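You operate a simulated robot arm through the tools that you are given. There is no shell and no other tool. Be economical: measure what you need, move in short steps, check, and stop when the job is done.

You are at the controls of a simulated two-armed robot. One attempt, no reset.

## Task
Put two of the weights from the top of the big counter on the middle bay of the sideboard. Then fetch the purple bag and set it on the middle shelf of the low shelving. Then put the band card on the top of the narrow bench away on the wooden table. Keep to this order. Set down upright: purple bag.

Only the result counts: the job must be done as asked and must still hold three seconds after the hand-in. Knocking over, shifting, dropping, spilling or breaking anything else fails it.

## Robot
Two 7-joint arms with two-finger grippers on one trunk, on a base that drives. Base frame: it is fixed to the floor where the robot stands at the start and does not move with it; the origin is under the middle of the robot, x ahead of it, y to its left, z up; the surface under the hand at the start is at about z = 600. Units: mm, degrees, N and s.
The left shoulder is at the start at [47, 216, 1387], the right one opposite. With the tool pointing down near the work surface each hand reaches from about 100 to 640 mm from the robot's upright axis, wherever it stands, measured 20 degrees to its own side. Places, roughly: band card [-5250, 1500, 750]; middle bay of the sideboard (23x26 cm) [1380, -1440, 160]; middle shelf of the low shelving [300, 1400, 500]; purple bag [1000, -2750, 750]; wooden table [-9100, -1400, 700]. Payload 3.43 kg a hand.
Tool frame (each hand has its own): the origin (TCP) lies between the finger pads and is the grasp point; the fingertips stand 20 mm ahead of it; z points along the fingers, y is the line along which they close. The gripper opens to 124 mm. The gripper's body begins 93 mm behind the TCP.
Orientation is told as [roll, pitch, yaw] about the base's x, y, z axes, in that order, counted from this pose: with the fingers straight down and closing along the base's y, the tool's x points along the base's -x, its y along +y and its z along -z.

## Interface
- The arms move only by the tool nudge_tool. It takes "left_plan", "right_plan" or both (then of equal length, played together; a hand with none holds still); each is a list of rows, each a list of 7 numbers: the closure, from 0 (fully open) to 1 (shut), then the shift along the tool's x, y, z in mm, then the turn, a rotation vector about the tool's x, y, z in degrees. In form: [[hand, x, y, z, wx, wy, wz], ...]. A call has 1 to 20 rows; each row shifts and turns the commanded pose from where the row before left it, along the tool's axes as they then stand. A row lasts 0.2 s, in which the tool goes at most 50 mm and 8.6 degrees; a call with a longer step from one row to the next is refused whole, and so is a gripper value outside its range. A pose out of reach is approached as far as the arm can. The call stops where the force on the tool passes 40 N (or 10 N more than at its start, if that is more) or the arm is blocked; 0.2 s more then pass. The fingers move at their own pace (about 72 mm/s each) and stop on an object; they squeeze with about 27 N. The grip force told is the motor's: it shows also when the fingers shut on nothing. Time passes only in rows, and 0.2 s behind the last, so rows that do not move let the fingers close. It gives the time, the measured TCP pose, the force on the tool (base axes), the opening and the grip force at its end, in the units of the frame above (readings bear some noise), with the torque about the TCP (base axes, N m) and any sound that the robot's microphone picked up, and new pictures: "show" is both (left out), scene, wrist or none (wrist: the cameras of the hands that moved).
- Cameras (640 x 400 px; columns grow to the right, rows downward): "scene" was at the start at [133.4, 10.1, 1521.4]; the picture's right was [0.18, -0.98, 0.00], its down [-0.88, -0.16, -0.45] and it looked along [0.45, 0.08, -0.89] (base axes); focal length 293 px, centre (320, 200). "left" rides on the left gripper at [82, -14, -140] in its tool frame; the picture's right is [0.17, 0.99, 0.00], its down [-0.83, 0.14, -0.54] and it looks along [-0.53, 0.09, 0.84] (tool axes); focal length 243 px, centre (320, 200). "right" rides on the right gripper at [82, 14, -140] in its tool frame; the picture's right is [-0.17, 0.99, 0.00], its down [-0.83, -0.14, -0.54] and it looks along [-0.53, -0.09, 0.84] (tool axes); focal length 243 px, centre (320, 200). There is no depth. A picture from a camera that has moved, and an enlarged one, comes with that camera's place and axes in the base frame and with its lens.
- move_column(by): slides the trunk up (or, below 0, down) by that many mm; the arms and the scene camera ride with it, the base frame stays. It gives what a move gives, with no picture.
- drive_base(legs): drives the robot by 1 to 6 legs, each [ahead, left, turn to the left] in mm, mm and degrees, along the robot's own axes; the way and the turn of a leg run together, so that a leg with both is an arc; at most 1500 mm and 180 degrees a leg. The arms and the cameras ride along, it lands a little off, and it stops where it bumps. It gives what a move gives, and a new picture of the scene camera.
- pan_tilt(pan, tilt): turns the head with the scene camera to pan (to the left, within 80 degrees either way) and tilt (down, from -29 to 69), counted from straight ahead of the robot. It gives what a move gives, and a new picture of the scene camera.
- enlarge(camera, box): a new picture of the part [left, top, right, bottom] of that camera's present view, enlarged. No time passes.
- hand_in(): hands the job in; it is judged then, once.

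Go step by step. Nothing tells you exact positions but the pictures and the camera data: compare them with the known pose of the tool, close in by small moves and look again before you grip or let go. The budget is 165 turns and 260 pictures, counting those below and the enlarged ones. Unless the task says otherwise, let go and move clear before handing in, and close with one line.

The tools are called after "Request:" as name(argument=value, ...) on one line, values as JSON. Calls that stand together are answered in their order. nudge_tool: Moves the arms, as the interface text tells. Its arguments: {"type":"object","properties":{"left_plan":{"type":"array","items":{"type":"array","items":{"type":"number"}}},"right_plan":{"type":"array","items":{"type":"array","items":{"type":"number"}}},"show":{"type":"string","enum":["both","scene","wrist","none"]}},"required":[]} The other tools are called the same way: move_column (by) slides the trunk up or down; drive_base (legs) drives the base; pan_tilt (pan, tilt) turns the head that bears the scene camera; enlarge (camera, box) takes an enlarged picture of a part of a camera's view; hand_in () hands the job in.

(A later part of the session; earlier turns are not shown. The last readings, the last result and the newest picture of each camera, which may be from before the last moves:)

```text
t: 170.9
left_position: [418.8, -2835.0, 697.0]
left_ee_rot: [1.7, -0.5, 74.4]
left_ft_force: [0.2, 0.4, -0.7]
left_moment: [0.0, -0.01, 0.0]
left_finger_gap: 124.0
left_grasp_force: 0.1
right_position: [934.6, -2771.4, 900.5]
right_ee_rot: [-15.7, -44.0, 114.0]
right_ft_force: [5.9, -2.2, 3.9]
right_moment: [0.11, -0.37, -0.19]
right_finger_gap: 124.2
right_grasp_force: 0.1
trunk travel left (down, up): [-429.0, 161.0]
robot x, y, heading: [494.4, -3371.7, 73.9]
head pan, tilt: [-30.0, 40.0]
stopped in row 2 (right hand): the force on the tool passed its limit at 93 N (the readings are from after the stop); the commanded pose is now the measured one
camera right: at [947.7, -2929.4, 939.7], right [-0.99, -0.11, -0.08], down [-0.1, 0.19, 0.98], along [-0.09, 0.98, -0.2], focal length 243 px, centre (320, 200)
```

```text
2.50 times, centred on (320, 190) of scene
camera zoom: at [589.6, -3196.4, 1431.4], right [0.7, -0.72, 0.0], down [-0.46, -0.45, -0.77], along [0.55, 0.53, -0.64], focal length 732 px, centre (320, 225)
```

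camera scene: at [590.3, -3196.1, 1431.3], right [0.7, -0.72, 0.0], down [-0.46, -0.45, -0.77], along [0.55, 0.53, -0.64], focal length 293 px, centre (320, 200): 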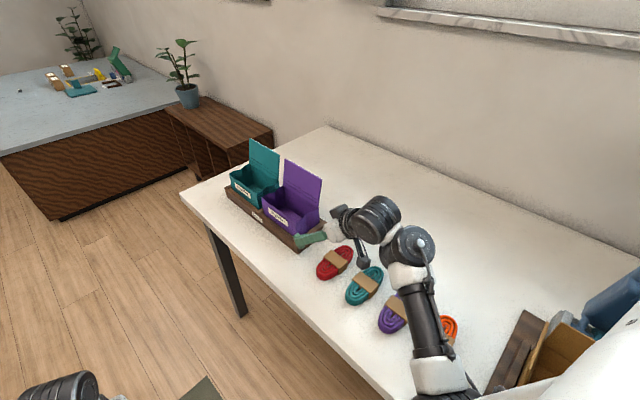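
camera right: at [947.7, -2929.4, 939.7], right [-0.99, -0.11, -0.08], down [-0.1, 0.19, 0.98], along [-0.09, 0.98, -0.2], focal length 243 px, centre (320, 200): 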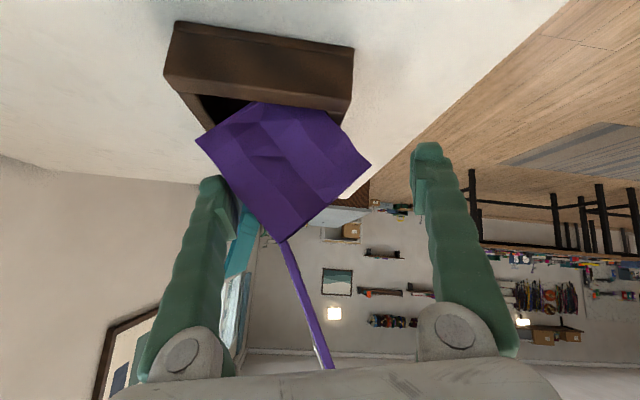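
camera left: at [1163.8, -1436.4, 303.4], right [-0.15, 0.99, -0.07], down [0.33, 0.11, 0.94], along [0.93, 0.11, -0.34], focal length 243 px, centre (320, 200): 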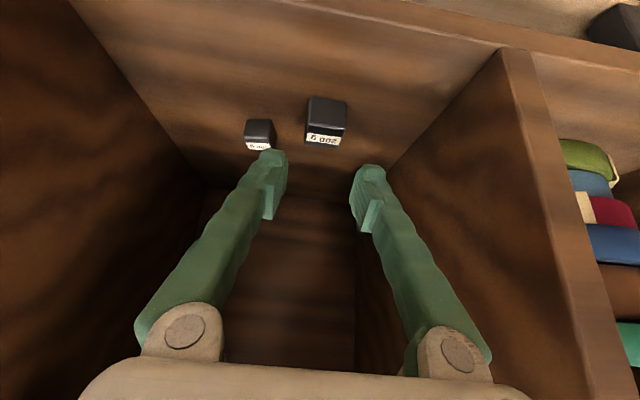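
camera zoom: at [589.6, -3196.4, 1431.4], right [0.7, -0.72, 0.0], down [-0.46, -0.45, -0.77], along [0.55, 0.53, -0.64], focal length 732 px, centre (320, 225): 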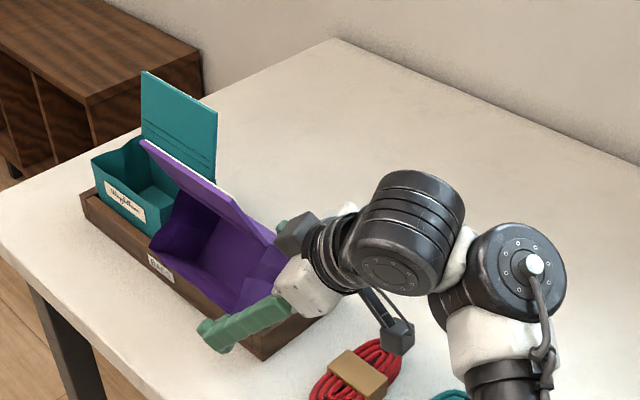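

The back finger has tipped the bag forward about 40° against the tray lip; it should settle back upright if the finger retreats slowly in +x. I'll do that in tiny steps.

Request:
nudge_tool(right_plan=[[0, 0.9, -2.9, 0, 0, 0, 0], [0, 0.9, -2.9, 0, 0, 0, 0], [0, 0.9, -2.9, 0, 0, 0, 0], [0, 0, 0, 0, 0, 0, 0]], show="wrist")

```text
t: 171.9
left_position: [419.0, -2834.5, 698.3]
left_ee_rot: [1.8, -0.4, 74.6]
left_ft_force: [-0.5, 0.1, -0.2]
left_moment: [0.01, 0.01, 0.01]
left_finger_gap: 123.9
left_grasp_force: 0.0
right_position: [939.9, -2769.2, 899.8]
right_ee_rot: [-15.5, -43.9, 114.4]
right_ft_force: [-0.2, -0.3, 0.4]
right_moment: [0.0, -0.02, 0.03]
right_finger_gap: 124.0
right_grasp_force: 0.1
trunk travel left (down, up): [-429.0, 161.0]
robot x, y, heading: [497.2, -3371.7, 74.0]
head pan, tilt: [-30.0, 40.0]
camera right: at [953.7, -2927.8, 938.6], right [-0.99, -0.12, -0.07], down [-0.1, 0.19, 0.98], along [-0.1, 0.97, -0.2], focal length 243 px, centre (320, 200)
```

right: 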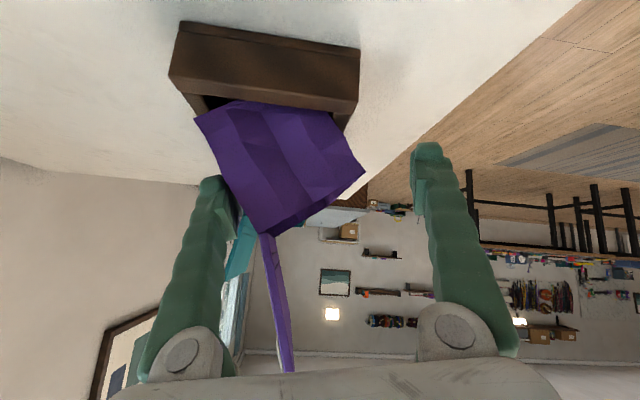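

The bag follows the finger back down. Continue slowly.

Request:
nudge_tool(right_plan=[[0, 0.9, -2.9, 0, 0, 0, 0], [0, 0.9, -2.9, 0, 0, 0, 0], [0, 0.9, -2.9, 0, 0, 0, 0], [0, 0.9, -2.9, 0, 0, 0, 0], [0, 0.9, -2.9, 0, 0, 0, 0], [0, 0.9, -2.9, 0, 0, 0, 0], [0, 0.9, -2.9, 0, 0, 0, 0], [0, 0.9, -2.9, 0, 0, 0, 0], [0, 0, 0, 0, 0, 0, 0]], show="wrist")

```text
t: 173.9
left_position: [420.0, -2835.5, 698.0]
left_ee_rot: [1.8, -0.4, 74.6]
left_ft_force: [-0.6, 0.4, -0.5]
left_moment: [-0.01, 0.02, 0.03]
left_finger_gap: 123.8
left_grasp_force: 0.0
right_position: [965.8, -2770.1, 898.8]
right_ee_rot: [-15.2, -44.2, 113.8]
right_ft_force: [0.7, -0.3, 0.6]
right_moment: [-0.02, 0.0, 0.04]
right_finger_gap: 124.1
right_grasp_force: 0.2
trunk travel left (down, up): [-429.0, 161.0]
robot x, y, heading: [496.7, -3377.1, 74.0]
head pan, tilt: [-30.0, 40.0]
camera right: at [979.8, -2927.4, 937.3], right [-0.99, -0.11, -0.07], down [-0.09, 0.19, 0.98], along [-0.09, 0.98, -0.19], focal length 243 px, centre (320, 200)
```

right: 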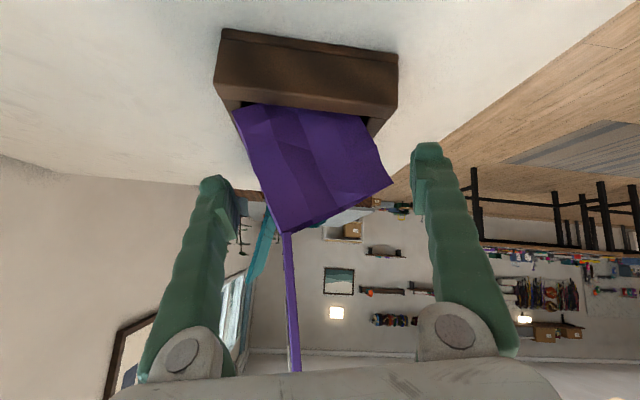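

Request:
enlarge(camera="scene", box=[200, 110, 400, 250])

```text
2.86 times, centred on (300, 180) of scene
camera zoom: at [591.0, -3196.4, 1431.3], right [0.7, -0.72, 0.0], down [-0.46, -0.45, -0.77], along [0.55, 0.53, -0.64], focal length 836 px, centre (377, 257)
```

zoom: 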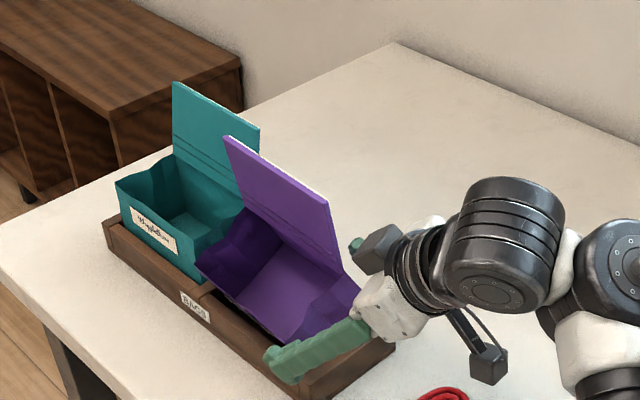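

Still tilted some 20–25°, the back finger close behind. Continue retreating.

Request:
nudge_tool(right_plan=[[0, 0.9, -2.9, 0, 0, 0, 0], [0, 0.9, -2.9, 0, 0, 0, 0], [0, 0.9, -2.9, 0, 0, 0, 0], [0, 0.9, -2.9, 0, 0, 0, 0], [0, 0.9, -2.9, 0, 0, 0, 0], [0, 0.9, -2.9, 0, 0, 0, 0], [0, 0.9, -2.9, 0, 0, 0, 0], [0, 0.9, -2.9, 0, 0, 0, 0], [0, 0.9, -2.9, 0, 0, 0, 0], [0, 0.9, -2.9, 0, 0, 0, 0], [0, 0.9, -2.9, 0, 0, 0, 0], [0, 0, 0, 0, 0, 0, 0]], show="wrist")

```text
t: 176.5
left_position: [418.9, -2834.3, 698.6]
left_ee_rot: [1.9, -0.4, 74.6]
left_ft_force: [-0.5, 0.1, 0.4]
left_moment: [-0.02, -0.01, -0.02]
left_finger_gap: 124.1
left_grasp_force: 0.0
right_position: [1000.4, -2768.6, 900.1]
right_ee_rot: [-15.2, -44.1, 113.6]
right_ft_force: [0.0, -0.5, 0.3]
right_moment: [-0.02, -0.01, -0.03]
right_finger_gap: 123.7
right_grasp_force: 0.0
trunk travel left (down, up): [-429.0, 161.0]
robot x, y, heading: [495.3, -3377.2, 74.3]
head pan, tilt: [-30.0, 40.0]
camera right: at [1013.2, -2927.4, 938.2], right [-0.99, -0.11, -0.07], down [-0.09, 0.19, 0.98], along [-0.09, 0.98, -0.19], focal length 243 px, centre (320, 200)
```

right: 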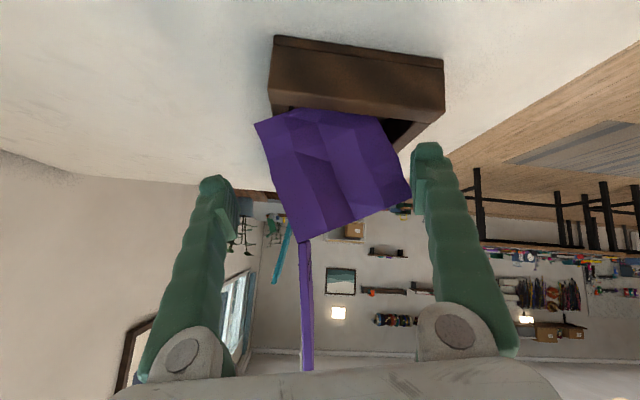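

I now see the table is higher than I took it (top z≈790), so the bag spans x≈945–1035, z 800–890; it rests stably tilted about 18° on the tray's back lip. I can grip it at that tilt and level it after lifting. First centre the fingers on it.

Request:
nudge_tool(right_plan=[[0, -1.5, 4.8, 0, 0, 0, -3], [0, -1.5, 4.8, 0, 0, 0, -4], [0, 0, 0, 0, 0, 0, 0]], show="wrist")

```text
t: 177.3
left_position: [419.3, -2833.5, 698.3]
left_ee_rot: [1.8, -0.4, 74.6]
left_ft_force: [0.7, 1.0, 1.0]
left_moment: [-0.01, 0.0, -0.02]
left_finger_gap: 123.9
left_grasp_force: 0.1
right_position: [989.0, -2770.5, 900.3]
right_ee_rot: [-21.4, -41.9, 122.7]
right_ft_force: [0.2, 0.6, 0.2]
right_moment: [-0.02, 0.0, 0.01]
right_finger_gap: 123.8
right_grasp_force: 0.2
trunk travel left (down, up): [-429.0, 161.0]
robot x, y, heading: [493.8, -3371.9, 74.3]
head pan, tilt: [-30.0, 40.0]
camera right: at [1013.5, -2926.1, 938.8], right [-0.97, -0.19, -0.16], down [-0.19, 0.17, 0.97], along [-0.16, 0.97, -0.2], focal length 243 px, centre (320, 200)
```

right: 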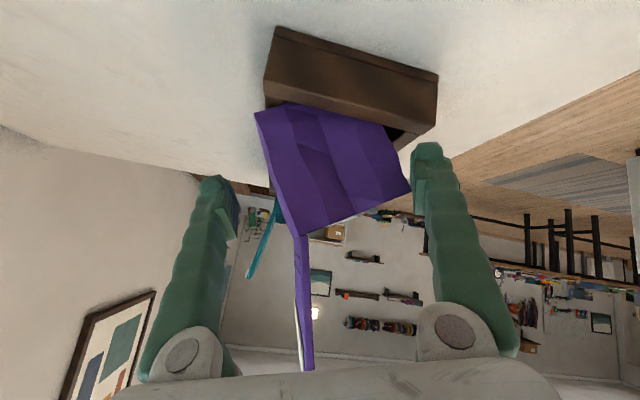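

Request:
enlarge(camera="right", box=[200, 10, 460, 260])

Request:
enlarge(camera="scene", box=[200, 110, 400, 250])

```text
1.60 times, centred on (330, 135) of right
camera zoom: at [1013.5, -2926.1, 938.8], right [-0.97, -0.19, -0.16], down [-0.19, 0.17, 0.97], along [-0.16, 0.97, -0.2], focal length 388 px, centre (304, 304)
```

zoom: 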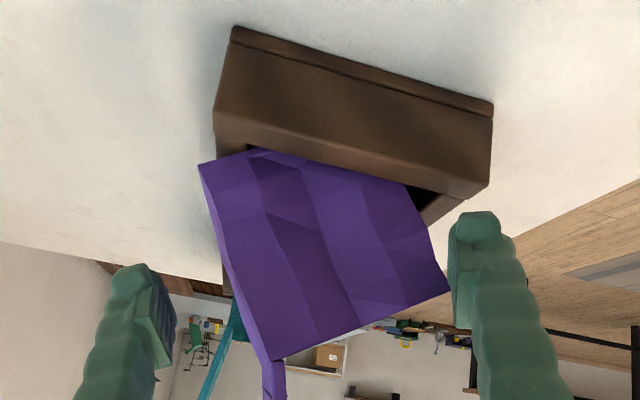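

```text
2.86 times, centred on (300, 180) of scene
camera zoom: at [591.1, -3196.4, 1431.3], right [0.7, -0.72, 0.0], down [-0.46, -0.45, -0.77], along [0.55, 0.53, -0.64], focal length 836 px, centre (377, 257)
```

zoom: 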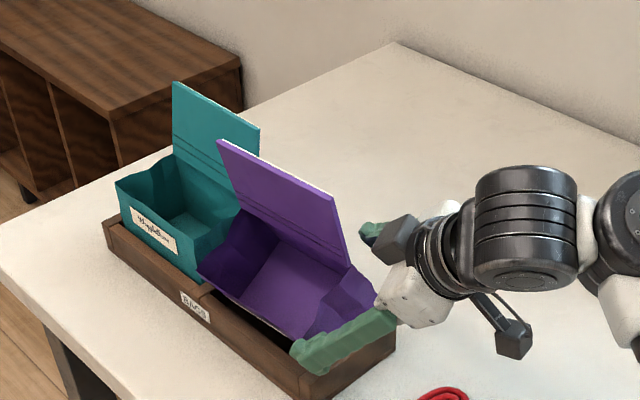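

The bag is tilted about 37° and the hand about 17° of that. Back off 30 mm, roll 20° more and shift 15 mm to centre.

Request:
nudge_tool(right_plan=[[0, 0, 0, -30, 0, 0, 0], [0, 0, 0, 0, 0, 0, -7], [0, 0, 5, 0, 0, 0, -7], [0, 0, 10, 0, 0, 0, -6], [0, 0, 0, 0, 0, 0, 0]], show="wrist")

```text
t: 178.5
left_position: [419.1, -2834.3, 697.6]
left_ee_rot: [1.8, -0.4, 74.6]
left_ft_force: [-0.3, -0.2, -0.2]
left_moment: [0.0, 0.01, 0.0]
left_finger_gap: 124.0
left_grasp_force: 0.0
right_position: [978.4, -2796.9, 913.6]
right_ee_rot: [-35.1, -32.5, 145.0]
right_ft_force: [-0.9, 0.2, 0.2]
right_moment: [0.02, 0.01, -0.01]
right_finger_gap: 124.0
right_grasp_force: 0.2
trunk travel left (down, up): [-429.0, 161.0]
robot x, y, heading: [493.4, -3375.2, 74.2]
head pan, tilt: [-30.0, 40.0]
camera right: at [1028.2, -2944.6, 961.1], right [-0.83, -0.41, -0.39], down [-0.46, 0.08, 0.89], along [-0.33, 0.91, -0.25], focal length 243 px, centre (320, 200)
```

right: 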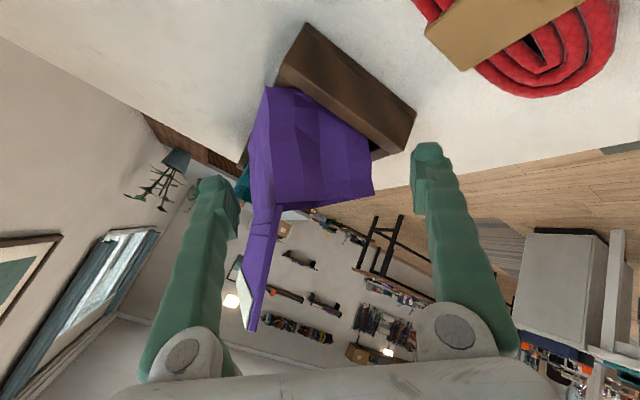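

Rolling about a slanted axis also yawed the closing line. I'll back off a bit more and rotate so the closing line matches the bag's tilted depth axis.

Request:
nudge_tool(right_plan=[[0, 0, 0, -25, 0, 0, 0], [0, 0, 0, 0, 7, 0, 4], [0, 0, 0, 0, 7, 0, 4], [0, 0, 0, 0, 7, 0, 4], [0, 0, 0, 0, 4, 0, 2], [0, 0, 0, 0, 0, 0, 0]], show="wrist")

```text
t: 179.9
left_position: [419.7, -2834.4, 699.3]
left_ee_rot: [1.9, -0.3, 74.5]
left_ft_force: [1.3, 0.1, 0.7]
left_moment: [0.04, 0.02, 0.0]
left_finger_gap: 124.1
left_grasp_force: 0.1
right_position: [979.6, -2815.1, 930.1]
right_ee_rot: [-52.4, -42.0, 132.2]
right_ft_force: [-0.2, 0.2, 0.2]
right_moment: [0.01, 0.0, 0.03]
right_finger_gap: 124.1
right_grasp_force: 0.1
trunk travel left (down, up): [-429.0, 161.0]
robot x, y, heading: [496.5, -3372.9, 74.0]
head pan, tilt: [-30.0, 40.0]
camera right: at [964.6, -2978.1, 932.1], right [-0.88, 0.07, -0.47], down [-0.47, 0.01, 0.88], along [0.07, 1.0, 0.03], focal length 243 px, centre (320, 200)
```

right: 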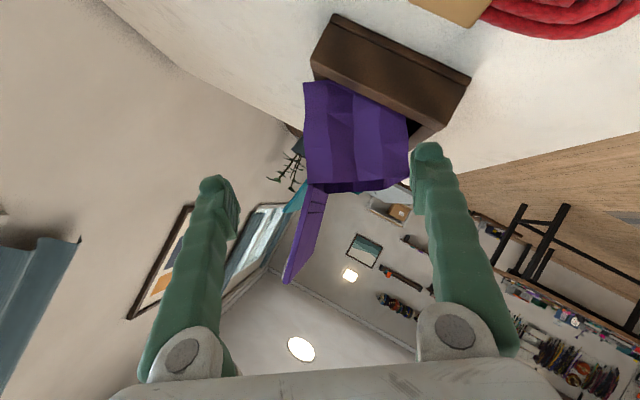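

Now the closing line matches the bag. Shift to centre and advance partway.

Request:
nudge_tool(right_plan=[[0, -7, 14, 0, 0, 0, 0], [0, -7, 14, 0, 0, 0, 0], [0, 0, 0, 20, 0, 0, 0], [0, 0, 0, 20, 0, 0, 0], [0, 0, 0, 0, 0, 0, 0]], show="wrist")

```text
t: 181.1
left_position: [408.1, -2836.3, 698.6]
left_ee_rot: [1.1, -0.8, 74.8]
left_ft_force: [0.5, -1.1, -0.4]
left_moment: [0.0, 0.02, -0.05]
left_finger_gap: 124.1
left_grasp_force: 0.1
right_position: [946.8, -2775.6, 915.3]
right_ee_rot: [-53.4, -41.7, 133.1]
right_ft_force: [-0.4, -0.3, 0.0]
right_moment: [-0.03, 0.02, -0.02]
right_finger_gap: 124.2
right_grasp_force: 0.1
trunk travel left (down, up): [-429.0, 161.0]
robot x, y, heading: [494.3, -3374.0, 74.4]
head pan, tilt: [-30.0, 40.0]
camera right: at [932.2, -2937.9, 916.5], right [-0.87, 0.07, -0.48], down [-0.48, 0.0, 0.88], along [0.07, 1.0, 0.03], focal length 243 px, centre (320, 200)
```

right: 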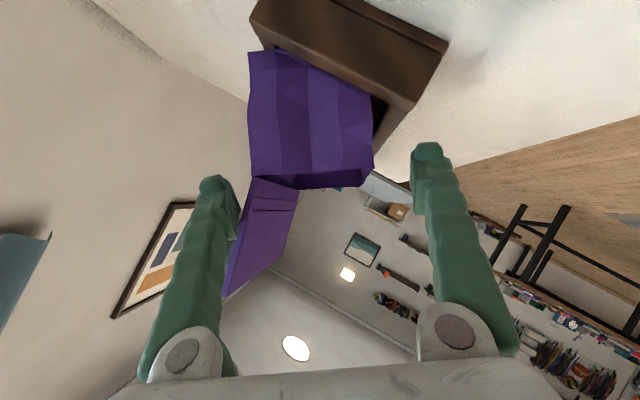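

Well lined up. Close slightly (to ~108 mm) to clear the tray lip and advance the rest with small steps.

Request:
nudge_tool(right_plan=[[0.13, 5, -5.6, 0, 0, 0, 0], [0.13, 6, 0, 15, 0, 0, 0], [0.13, 0, 0, 15, 0, 0, 0], [0.13, 0, 0, 13, 0, 0, 0], [0.13, 0, 0, 12, 0, 0, 0], [0.13, 0, 0, 0, 0, 0, 0]], show="both")

```text
t: 182.5
left_position: [418.7, -2837.5, 698.3]
left_ee_rot: [1.9, -0.5, 74.6]
left_ft_force: [0.7, 0.5, 0.9]
left_moment: [0.02, 0.02, -0.01]
left_finger_gap: 124.0
left_grasp_force: 0.0
right_position: [995.6, -2738.7, 878.2]
right_ee_rot: [-53.1, -41.5, 132.5]
right_ft_force: [0.9, 1.2, 0.2]
right_moment: [-0.03, -0.03, 0.01]
right_finger_gap: 108.1
right_grasp_force: 0.0
trunk travel left (down, up): [-429.0, 161.0]
robot x, y, heading: [497.9, -3376.7, 74.3]
head pan, tilt: [-30.0, 40.0]
camera scene: at [590.2, -3200.5, 1431.6], right [0.7, -0.72, 0.0], down [-0.46, -0.45, -0.77], along [0.55, 0.54, -0.64], focal length 293 px, centre (320, 200)
camera right: at [980.5, -2901.5, 879.0], right [-0.87, 0.08, -0.48], down [-0.48, 0.01, 0.88], along [0.07, 1.0, 0.03], focal length 243 px, centre (320, 200)
```

scene: 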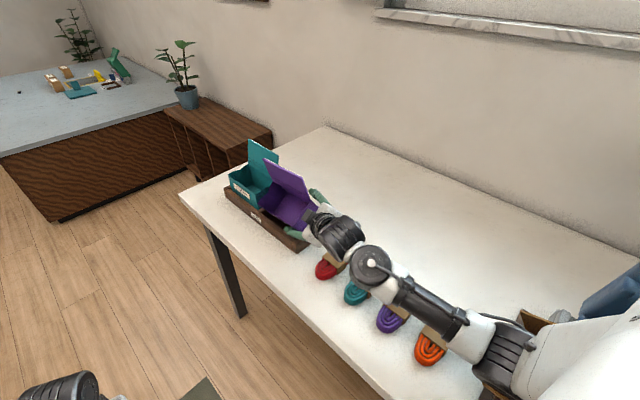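
right: 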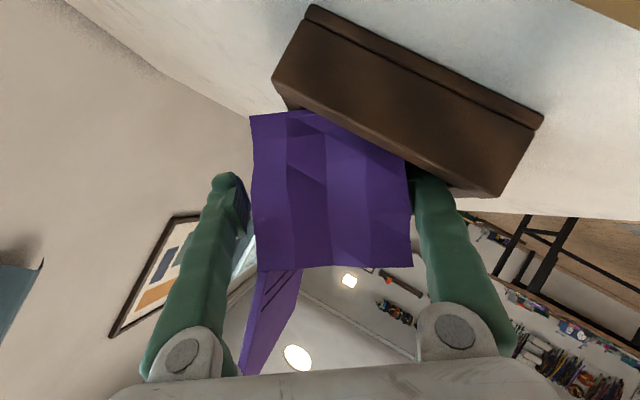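

The fingers straddle the bag on both faces. Close.

Request:
nudge_tool(right_plan=[[0.25, 0, 0, 0, 0, 0, 0], [0.4, 0, 0, 0, 0, 0, 0], [0.6, 0, 0, 0, 0, 0, 0], [1, 0, 0, 0, 0, 0, 0], [1, 0, 0, 0, 0, 0, 0], [1, 0, 0, 0, 0, 0, 0]], show="wrist")

```text
t: 183.9
left_position: [419.8, -2834.4, 697.5]
left_ee_rot: [1.8, -0.5, 74.5]
left_ft_force: [0.1, -0.5, -0.1]
left_moment: [0.0, -0.01, -0.02]
left_finger_gap: 123.7
left_grasp_force: 0.0
right_position: [993.4, -2736.3, 876.4]
right_ee_rot: [-52.8, -41.7, 132.4]
right_ft_force: [-3.3, -18.4, 0.4]
right_moment: [-0.5, 0.08, -0.19]
right_finger_gap: 88.2
right_grasp_force: 26.4
trunk travel left (down, up): [-429.0, 161.0]
robot x, y, heading: [493.6, -3371.2, 74.2]
head pan, tilt: [-30.0, 40.0]
camera right: at [979.4, -2898.9, 878.7], right [-0.88, 0.08, -0.48], down [-0.48, 0.01, 0.88], along [0.07, 1.0, 0.03], focal length 243 px, centre (320, 200)
```

right: 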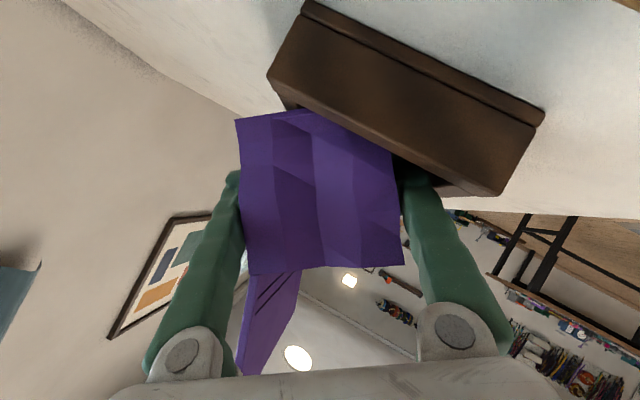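

Gripped at 88 mm. Lift gently with the trunk.

Request:
move_column(by=30)

Request:
enlarge(camera="scene", box=[160, 110, 440, 290])

```text
t: 184.6
left_position: [420.0, -2834.8, 727.6]
left_ee_rot: [1.9, -0.4, 74.6]
left_ft_force: [-0.3, 0.7, -0.3]
left_moment: [0.01, 0.02, 0.0]
left_finger_gap: 124.3
left_grasp_force: 0.0
right_position: [988.5, -2734.6, 903.8]
right_ee_rot: [-52.1, -42.1, 132.2]
right_ft_force: [-0.3, -0.8, -2.1]
right_moment: [0.03, 0.01, 0.01]
right_finger_gap: 88.2
right_grasp_force: 27.2
trunk travel left (down, up): [-459.0, 131.0]
robot x, y, heading: [494.8, -3371.5, 73.7]
head pan, tilt: [-30.0, 40.0]
```

```text
2.22 times, centred on (300, 200) of scene
camera zoom: at [590.9, -3205.9, 1463.4], right [0.7, -0.72, 0.0], down [-0.46, -0.45, -0.77], along [0.55, 0.53, -0.64], focal length 650 px, centre (364, 200)
```

zoom: 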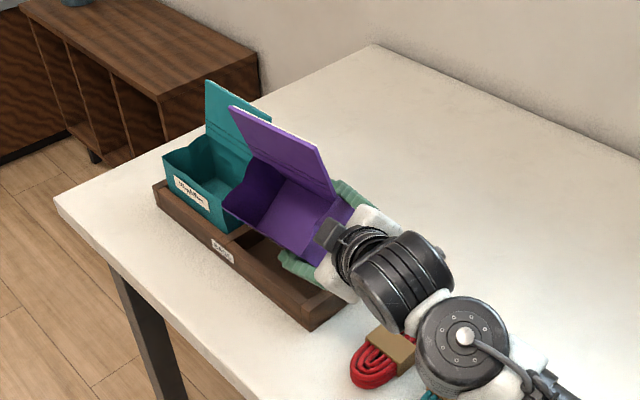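

The bag is in hand and the teal bag is undisturbed. Raise further, clear of everything.

Request:
move_column(by=110)

Request:
pan_tilt(pan=-25, tilt=45)

```text
t: 186.1
left_position: [419.7, -2835.0, 836.3]
left_ee_rot: [1.7, -0.3, 74.5]
left_ft_force: [-0.8, -0.3, -0.8]
left_moment: [0.04, -0.05, 0.01]
left_finger_gap: 123.9
left_grasp_force: 0.0
right_position: [988.7, -2735.6, 1015.8]
right_ee_rot: [-52.2, -42.0, 132.1]
right_ft_force: [-0.3, 0.4, 0.1]
right_moment: [0.01, 0.01, 0.01]
right_finger_gap: 88.2
right_grasp_force: 27.1
trunk travel left (down, up): [-569.0, 21.0]
robot x, y, heading: [497.9, -3371.7, 74.1]
head pan, tilt: [-30.0, 40.0]
```

```text
t: 186.7
left_position: [419.9, -2834.8, 837.4]
left_ee_rot: [1.8, -0.3, 74.7]
left_ft_force: [-0.4, 0.2, 0.6]
left_moment: [0.0, 0.0, 0.0]
left_finger_gap: 124.2
left_grasp_force: 0.0
right_position: [989.5, -2734.4, 1017.0]
right_ee_rot: [-52.3, -42.1, 132.3]
right_ft_force: [-0.1, -0.1, 0.3]
right_moment: [-0.04, -0.03, 0.0]
right_finger_gap: 87.9
right_grasp_force: 26.9
trunk travel left (down, up): [-569.0, 21.0]
robot x, y, heading: [496.0, -3373.6, 74.3]
head pan, tilt: [-25.0, 45.0]
camera scene: at [558.8, -3280.8, 1585.2], right [0.76, -0.65, 0.0], down [-0.46, -0.53, -0.71], along [0.46, 0.53, -0.71], focal length 293 px, centre (320, 200)
```

scene: 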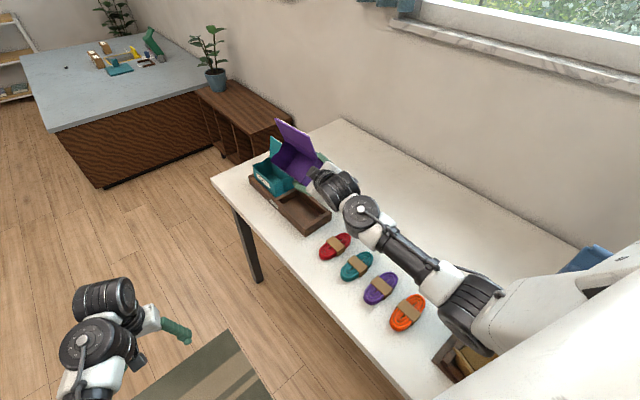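

The bag is held clear. Next, back away from the table, strafe left, turn to face +y and drive toward the low shelving by the counter's left.

Request:
drive_base(legs=[[-80, 0, 0], [0, 600, 0], [0, 0, 16]])

```text
t: 196.8
left_position: [-314.1, -2804.4, 838.3]
left_ee_rot: [1.9, -0.4, 91.7]
left_ft_force: [0.0, 0.3, -0.3]
left_moment: [-0.01, -0.02, -0.01]
left_finger_gap: 123.8
left_grasp_force: 0.0
right_position: [199.6, -2542.0, 1016.3]
right_ee_rot: [-52.4, -42.1, 149.3]
right_ft_force: [-0.4, -0.5, 0.6]
right_moment: [0.0, 0.0, -0.01]
right_finger_gap: 87.8
right_grasp_force: 27.3
trunk travel left (down, up): [-569.0, 21.0]
robot x, y, heading: [-82.2, -3299.1, 91.2]
head pan, tilt: [-25.0, 45.0]
camera scene: at [-50.3, -3190.2, 1585.2], right [0.92, -0.4, 0.0], down [-0.28, -0.65, -0.71], along [0.28, 0.65, -0.71], focal length 293 px, centre (320, 200)
```

scene: 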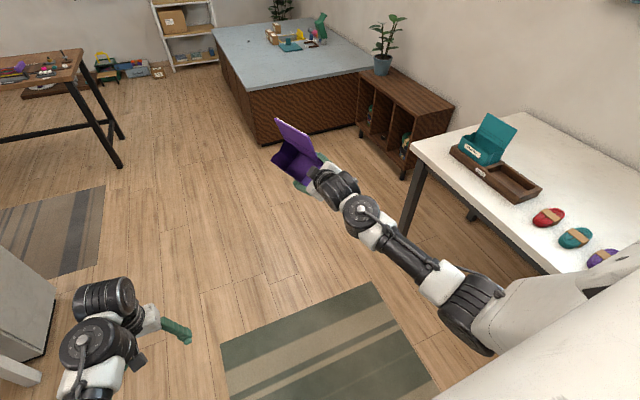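

Request:
drive_base(legs=[[0, 0, -1.2], [1500, 0, 0], [1500, 0, 0]])

Request:
pan_tilt(pan=-10, tilt=30)

```text
t: 215.2
left_position: [-387.4, 183.8, 837.2]
left_ee_rot: [1.8, -0.4, 93.4]
left_ft_force: [-0.6, 0.4, 0.0]
left_moment: [0.01, 0.03, -0.01]
left_finger_gap: 124.3
left_grasp_force: 0.1
right_position: [120.3, 463.2, 1015.7]
right_ee_rot: [-52.4, -42.1, 151.1]
right_ft_force: [0.5, -0.5, 0.0]
right_moment: [0.0, -0.01, -0.02]
right_finger_gap: 87.8
right_grasp_force: 27.2
trunk travel left (down, up): [-569.0, 21.0]
robot x, y, heading: [-137.4, -299.0, 93.0]
head pan, tilt: [-25.0, 45.0]
camera scene: at [-111.1, -193.5, 1585.2], right [0.93, -0.37, 0.0], down [-0.26, -0.66, -0.71], along [0.26, 0.66, -0.71], focal length 293 px, centre (320, 200)
```

scene: 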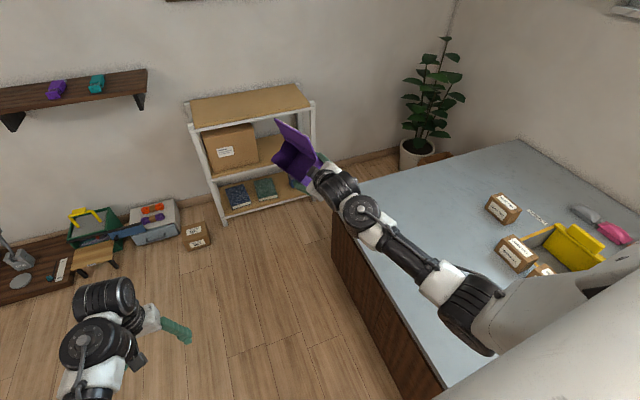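

```text
t: 216.0
left_position: [-387.3, 184.3, 838.7]
left_ee_rot: [1.8, -0.4, 93.4]
left_ft_force: [-0.1, -0.7, 1.0]
left_moment: [-0.02, 0.01, 0.01]
left_finger_gap: 124.2
left_grasp_force: 0.0
right_position: [119.3, 462.6, 1016.9]
right_ee_rot: [-52.4, -42.1, 151.1]
right_ft_force: [0.1, -0.1, -1.3]
right_moment: [0.01, -0.06, -0.02]
right_finger_gap: 87.7
right_grasp_force: 26.7
trunk travel left (down, up): [-569.0, 21.0]
robot x, y, heading: [-137.8, -299.6, 93.1]
head pan, tilt: [-10.0, 30.0]
camera scene: at [-130.5, -178.9, 1607.8], right [0.99, -0.12, 0.0], down [-0.06, -0.5, -0.87], along [0.11, 0.86, -0.5], focal length 293 px, centre (320, 200)
```

scene: 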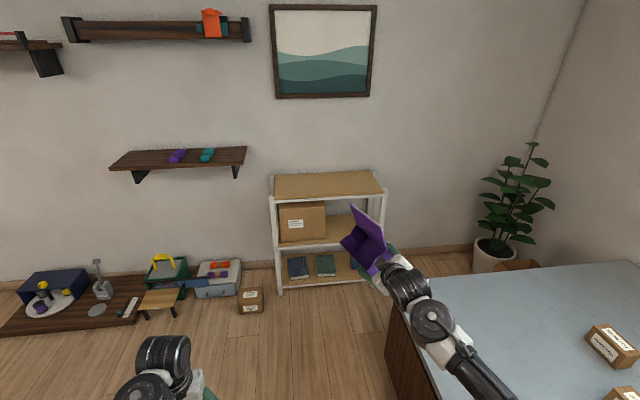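

Request:
enlarge(camera="scene", box=[260, 155, 420, 300])

```text
2.76 times, centred on (340, 228) of scene
camera zoom: at [-130.5, -178.9, 1607.8], right [0.99, -0.12, 0.0], down [-0.06, -0.5, -0.87], along [0.11, 0.86, -0.5], focal length 808 px, centre (265, 124)
```

zoom: 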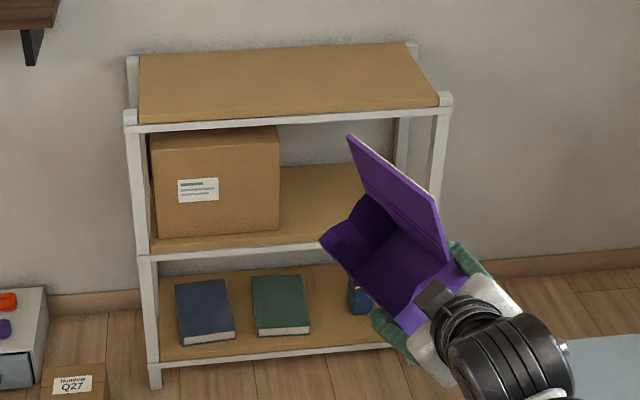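

The shelving's front is at y≈1283, x -220..446; the middle shelf is at z≈440–500 with free space right of the carton (x 110–430). Here in free air I'll rotate the bag upright: 37° about its width axis, in parts.

Request:
nudge_tool(right_plan=[[1, 0, 0, 0, -4.1, 0, 6.2], [1, 0, 0, 0, -4.1, 0, 6.2], [1, 0, 0, 0, -4.1, 0, 6.2], [1, 0, 0, 0, 0, 0, 0]], show="scene")

```text
t: 217.0
left_position: [-385.8, 185.0, 838.9]
left_ee_rot: [1.8, -0.4, 93.4]
left_ft_force: [1.1, -0.2, 0.2]
left_moment: [0.01, 0.02, -0.04]
left_finger_gap: 123.9
left_grasp_force: 0.0
right_position: [120.5, 461.9, 1016.5]
right_ee_rot: [-23.5, -53.6, 129.2]
right_ft_force: [0.2, 0.0, 0.0]
right_moment: [-0.03, 0.02, 0.0]
right_finger_gap: 87.8
right_grasp_force: 26.8
trunk travel left (down, up): [-569.0, 21.0]
robot x, y, heading: [-138.1, -301.1, 92.8]
head pan, tilt: [-10.0, 30.0]
camera scene: at [-130.6, -179.1, 1607.8], right [0.99, -0.12, 0.0], down [-0.06, -0.5, -0.87], along [0.11, 0.86, -0.5], focal length 293 px, centre (320, 200)
```

scene: 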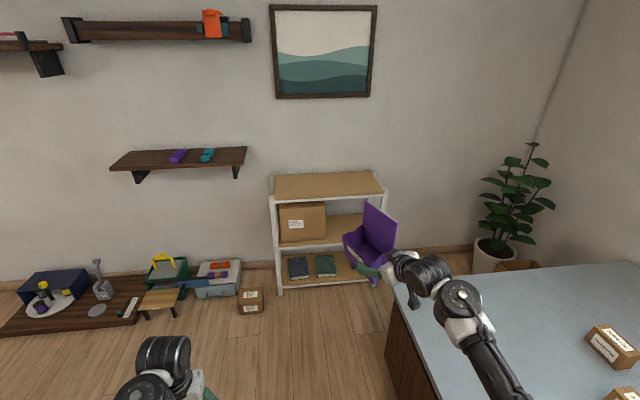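

Works well; finish the levelling.

Request:
nudge_tool(right_plan=[[1, 0, 0, 0, -4.1, 0, 6.2], [1, 0, 0, 0, -4.1, 0, 6.2], [1, 0, 0, 0, 0, 0, 0]], show="both")

Request:
enlarge(camera="scene", box=[330, 180, 490, 300])

```text
t: 217.8
left_position: [-385.7, 185.8, 838.6]
left_ee_rot: [1.8, -0.4, 93.4]
left_ft_force: [-0.9, -0.1, 0.5]
left_moment: [0.01, 0.01, 0.03]
left_finger_gap: 124.1
left_grasp_force: 0.0
right_position: [120.4, 461.7, 1016.8]
right_ee_rot: [2.2, -56.0, 108.0]
right_ft_force: [0.5, 0.1, -1.0]
right_moment: [-0.07, -0.02, 0.01]
right_finger_gap: 87.9
right_grasp_force: 26.7
trunk travel left (down, up): [-569.0, 21.0]
robot x, y, heading: [-142.2, -299.6, 93.1]
head pan, tilt: [-10.0, 30.0]
camera scene: at [-130.8, -179.3, 1607.8], right [0.99, -0.12, 0.0], down [-0.06, -0.5, -0.87], along [0.11, 0.86, -0.5], focal length 293 px, centre (320, 200)
camera right: at [161.2, 305.1, 1029.0], right [-0.96, -0.25, 0.16], down [0.15, 0.07, 0.99], along [-0.25, 0.97, -0.03], focal length 243 px, centre (320, 200)
```

scene: 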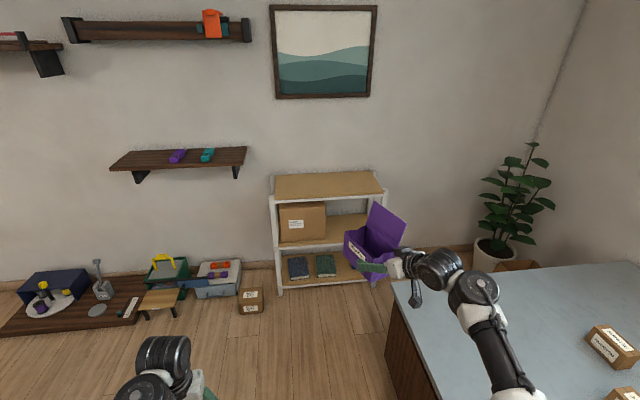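
right: 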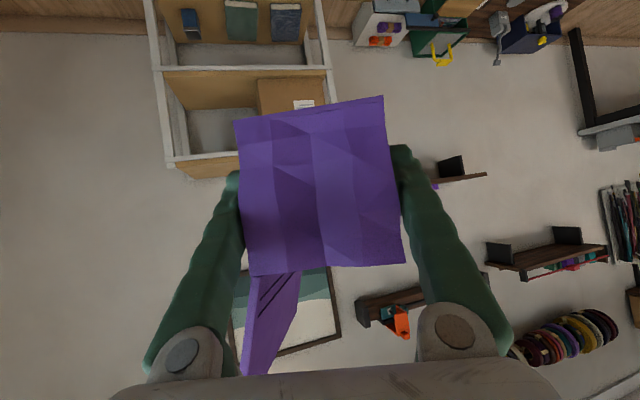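

```text
3.33 times, centred on (410, 240) of scene
camera zoom: at [-130.8, -179.3, 1607.8], right [0.99, -0.12, 0.0], down [-0.06, -0.5, -0.87], along [0.11, 0.86, -0.5], focal length 976 px, centre (20, 67)
```

zoom: 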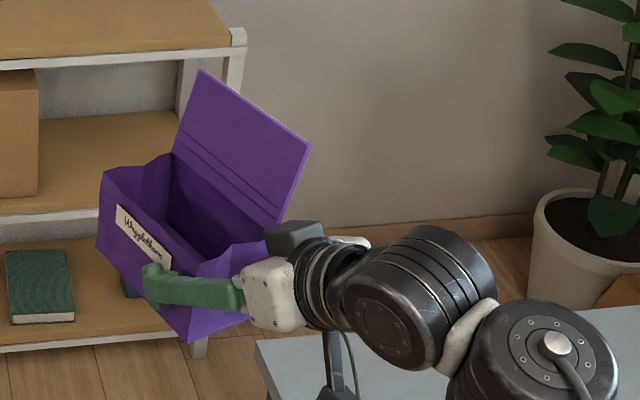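

The bag is level now, about 47 mm of it below the TCP. I'll tuck the left hand back and out, then lower the trunk, turn to about 76° and move to in front of the free shelf spot.

Request:
nudge_tool(left_plan=[[0, 20, 25, 0, 0, 0, 0], [0, 20, 25, 0, 0, 0, 0], [0, 20, 25, 0, 0, 0, 0], [0, 20, 25, 0, 0, 0, 0], [0, 20, 25, 0, 0, 0, 0], [0, 0, 0, 0, 0, 0, 0]], show="none")

Request:
drive_base(legs=[[0, 40, -17]])

Request:
move_column(by=-400)

```text
t: 219.2
left_position: [-502.8, 77.5, 838.8]
left_ee_rot: [1.8, -0.4, 93.4]
left_ft_force: [-0.5, 0.7, 0.3]
left_moment: [-0.01, 0.02, -0.02]
left_finger_gap: 124.2
left_grasp_force: 0.1
right_position: [120.4, 463.4, 1016.0]
right_ee_rot: [2.1, -56.0, 108.0]
right_ft_force: [-0.6, 0.3, -0.1]
right_moment: [0.0, -0.03, -0.02]
right_finger_gap: 87.8
right_grasp_force: 26.7
trunk travel left (down, up): [-569.0, 21.0]
robot x, y, heading: [-138.9, -302.0, 93.1]
head pan, tilt: [-10.0, 30.0]
```

```text
t: 220.8
left_position: [-418.6, 170.2, 838.0]
left_ee_rot: [1.8, -0.4, 76.6]
left_ft_force: [-0.2, 0.5, -0.5]
left_moment: [0.0, 0.0, 0.0]
left_finger_gap: 123.9
left_grasp_force: 0.1
right_position: [289.7, 358.9, 1018.5]
right_ee_rot: [2.1, -55.9, 91.3]
right_ft_force: [-0.3, 1.4, 0.5]
right_moment: [-0.01, 0.0, -0.01]
right_finger_gap: 88.0
right_grasp_force: 26.7
trunk travel left (down, up): [-569.0, 21.0]
robot x, y, heading: [-178.7, -299.9, 76.4]
head pan, tilt: [-10.0, 30.0]
camera scene: at [-135.1, -183.2, 1607.8], right [0.92, -0.4, 0.0], down [-0.2, -0.46, -0.87], along [0.35, 0.79, -0.5], focal length 293 px, centre (320, 200)
```

scene: 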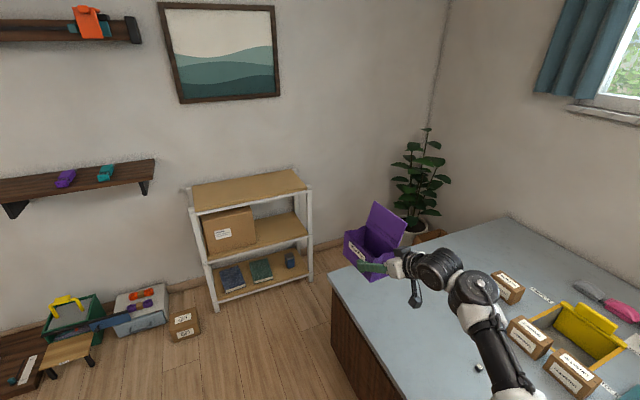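

```text
t: 224.7
left_position: [-420.7, 168.6, 438.5]
left_ee_rot: [1.7, -0.6, 76.8]
left_ft_force: [-0.6, -0.9, -0.4]
left_moment: [-0.02, 0.01, 0.0]
left_finger_gap: 123.9
left_grasp_force: 0.0
right_position: [288.6, 358.9, 621.9]
right_ee_rot: [1.6, -56.5, 91.6]
right_ft_force: [-3.9, 6.8, 31.2]
right_moment: [-0.48, -0.92, 0.18]
right_finger_gap: 88.0
right_grasp_force: 27.7
trunk travel left (down, up): [-169.0, 421.0]
robot x, y, heading: [-177.7, -297.8, 76.1]
head pan, tilt: [-10.0, 30.0]
```

I lowered over the counter by mistake; the bag touched it. Raise at once and check.

Request:
move_column(by=120)

Request:
enlarge(camera="right", box=[0, 0, 640, 400])

Request:
pan_tilt(pan=-25, tilt=50)

```text
t: 226.2
left_position: [-418.1, 169.7, 557.1]
left_ee_rot: [1.7, -0.3, 76.6]
left_ft_force: [-0.2, 0.4, 0.4]
left_moment: [-0.04, -0.01, -0.01]
left_finger_gap: 124.0
left_grasp_force: 0.0
right_position: [289.8, 358.6, 736.7]
right_ee_rot: [2.1, -56.0, 91.3]
right_ft_force: [-0.8, 0.3, -0.5]
right_moment: [-0.02, 0.04, 0.01]
right_finger_gap: 87.9
right_grasp_force: 27.3
trunk travel left (down, up): [-289.0, 301.0]
robot x, y, heading: [-182.3, -299.1, 76.3]
head pan, tilt: [-10.0, 30.0]
```

```text
1.00 times, centred on (320, 200) of right (not enlarged: the box is as wide or as high as the picture)
camera zoom: at [283.6, 196.1, 748.3], right [-0.99, 0.04, 0.16], down [0.16, 0.03, 0.99], along [0.04, 1.0, -0.03], focal length 243 px, centre (320, 200)
```

zoom: 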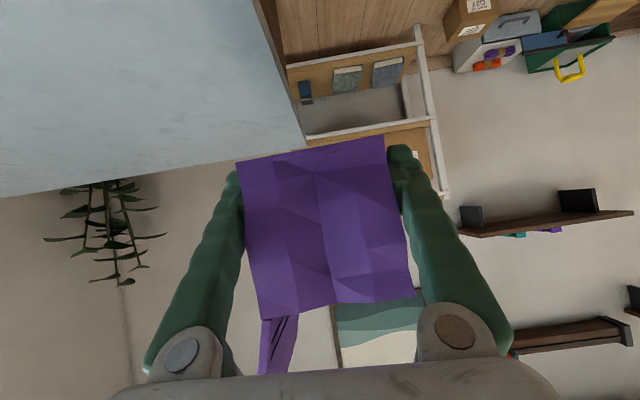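

```text
t: 227.0
left_position: [-418.6, 168.2, 558.2]
left_ee_rot: [1.8, -0.4, 76.7]
left_ft_force: [-0.1, -0.6, 0.4]
left_moment: [0.03, 0.0, -0.05]
left_finger_gap: 123.9
left_grasp_force: 0.1
right_position: [291.0, 359.2, 737.3]
right_ee_rot: [2.0, -56.0, 91.2]
right_ft_force: [0.1, -0.5, -0.2]
right_moment: [-0.02, 0.0, -0.01]
right_finger_gap: 87.9
right_grasp_force: 26.7
trunk travel left (down, up): [-289.0, 301.0]
robot x, y, heading: [-176.7, -296.1, 76.6]
head pan, tilt: [-25.0, 50.0]
camera scene: at [-93.8, -84.2, 1277.6], right [0.78, -0.63, 0.0], down [-0.48, -0.6, -0.64], along [0.4, 0.5, -0.77], focal length 293 px, centre (320, 200)
```

scene: 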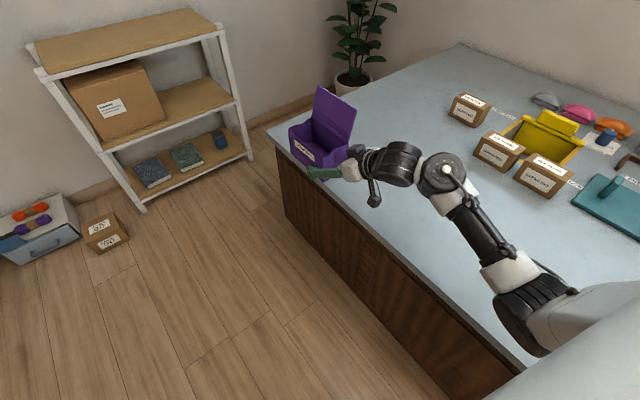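

Request:
enlarge(camera="scene", box=[260, 75, 400, 215])

```text
2.86 times, centred on (330, 145) of scene
camera zoom: at [-93.8, -84.2, 1277.6], right [0.78, -0.63, 0.0], down [-0.48, -0.6, -0.64], along [0.4, 0.5, -0.77], focal length 836 px, centre (291, 357)
```

zoom: 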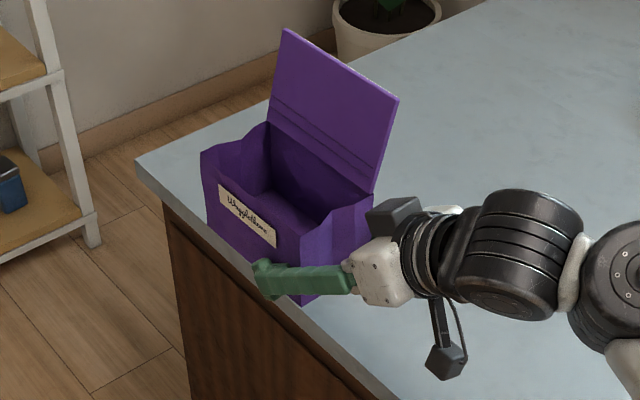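

The bag is still level and firmly held, only slid up ~20 mm in the fingers (bottom 27 mm below TCP); nothing on the counter moved. Drive toward the shelving, stopping short.

Request:
drive_base(legs=[[739, 178, 0]])

Request:
enlarge(camera="right", box=[0, 0, 640, 400])

```text
t: 232.1
left_position: [-424.6, 953.4, 558.0]
left_ee_rot: [1.8, -0.5, 77.4]
left_ft_force: [0.0, 0.3, 0.8]
left_moment: [0.02, -0.01, -0.02]
left_finger_gap: 124.3
left_grasp_force: 0.1
right_position: [282.9, 1151.9, 735.3]
right_ee_rot: [2.0, -56.1, 92.0]
right_ft_force: [-0.2, 0.4, -1.2]
right_moment: [-0.01, 0.03, 0.0]
right_finger_gap: 87.7
right_grasp_force: 26.9
trunk travel left (down, up): [-289.0, 301.0]
robot x, y, heading: [-181.0, 485.6, 77.2]
head pan, tilt: [-25.0, 50.0]
camera scene: at [-95.5, 703.7, 1277.5], right [0.79, -0.62, 0.0], down [-0.47, -0.6, -0.64], along [0.4, 0.51, -0.77], focal length 293 px, centre (320, 200)
```

scene: 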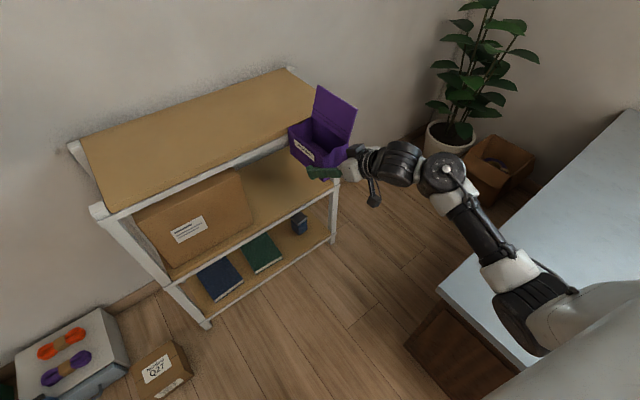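

```text
1.00 times, centred on (320, 200) of right (not enlarged: the box is as wide or as high as the picture)
camera zoom: at [278.5, 988.7, 748.7], right [-0.99, 0.03, 0.16], down [0.16, 0.03, 0.99], along [0.02, 1.0, -0.03], focal length 243 px, centre (320, 200)
```

zoom: 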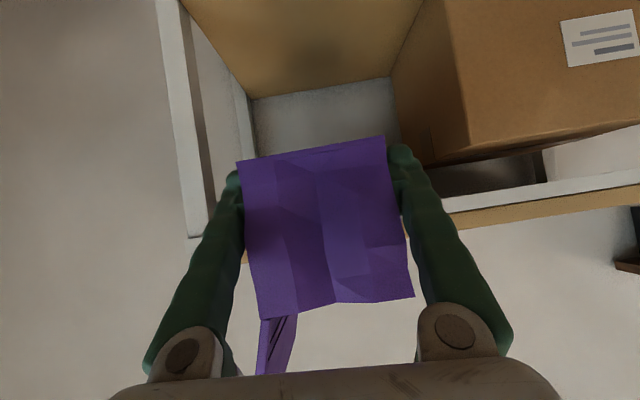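

Now lower 180 mm (bag is in front of the shelving, not yet inside) and look.

Request:
move_column(by=-180)

Request:
enlarge(camera="right", box=[0, 0, 640, 400])

Request:
pan_tilt(pan=-15, tilt=35)

```text
t: 234.1
left_position: [-444.0, 949.7, 378.9]
left_ee_rot: [-1.0, -2.2, 77.4]
left_ft_force: [-0.7, 0.0, 0.1]
left_moment: [0.0, 0.0, 0.01]
left_finger_gap: 124.1
left_grasp_force: 0.2
right_position: [270.8, 1147.8, 612.1]
right_ee_rot: [-8.1, -57.1, 100.3]
right_ft_force: [0.8, -0.5, -0.6]
right_moment: [-0.05, -0.03, 0.02]
right_finger_gap: 87.6
right_grasp_force: 27.2
trunk travel left (down, up): [-109.0, 481.0]
robot x, y, heading: [-180.9, 488.4, 77.0]
head pan, tilt: [-25.0, 50.0]
```

```text
1.00 times, centred on (320, 200) of right (not enlarged: the box is as wide or as high as the picture)
camera zoom: at [265.7, 984.7, 618.8], right [-1.0, 0.03, 0.06], down [0.06, 0.0, 1.0], along [0.03, 1.0, 0.0], focal length 243 px, centre (320, 200)
```

zoom: 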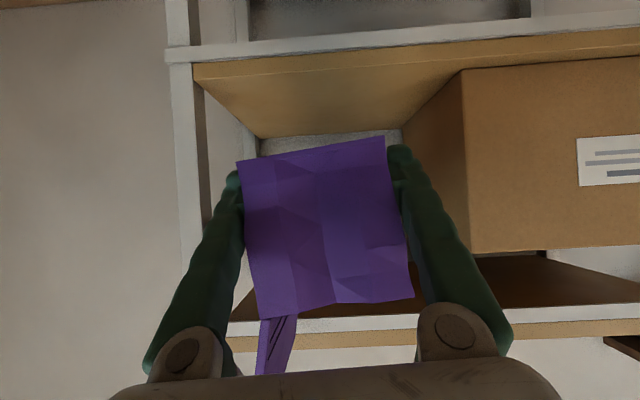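

```text
t: 234.8
left_position: [-443.3, 949.4, 379.1]
left_ee_rot: [-1.1, -2.1, 77.5]
left_ft_force: [-0.2, -0.3, 0.6]
left_moment: [0.0, 0.02, 0.02]
left_finger_gap: 124.2
left_grasp_force: 0.1
right_position: [270.2, 1147.6, 612.6]
right_ee_rot: [-7.8, -57.1, 100.0]
right_ft_force: [0.2, 0.5, 0.8]
right_moment: [0.02, -0.02, -0.04]
right_finger_gap: 87.4
right_grasp_force: 26.8
trunk travel left (down, up): [-109.0, 481.0]
robot x, y, heading: [-180.3, 484.4, 77.2]
head pan, tilt: [-15.0, 35.0]
camera scene: at [-144.3, 768.8, 1110.0], right [0.88, -0.47, 0.04], down [-0.23, -0.5, -0.84], along [0.41, 0.73, -0.54], focal length 293 px, centre (320, 200)
```

scene: 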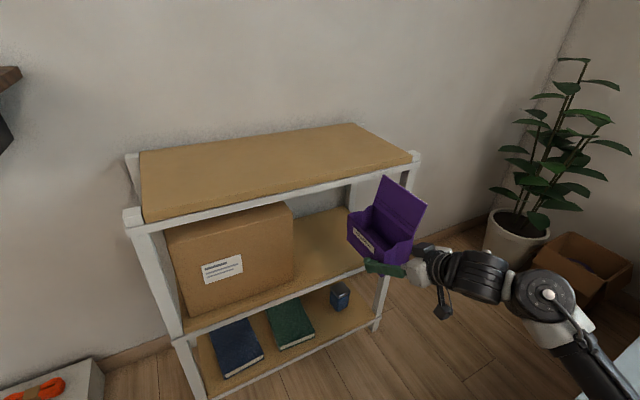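

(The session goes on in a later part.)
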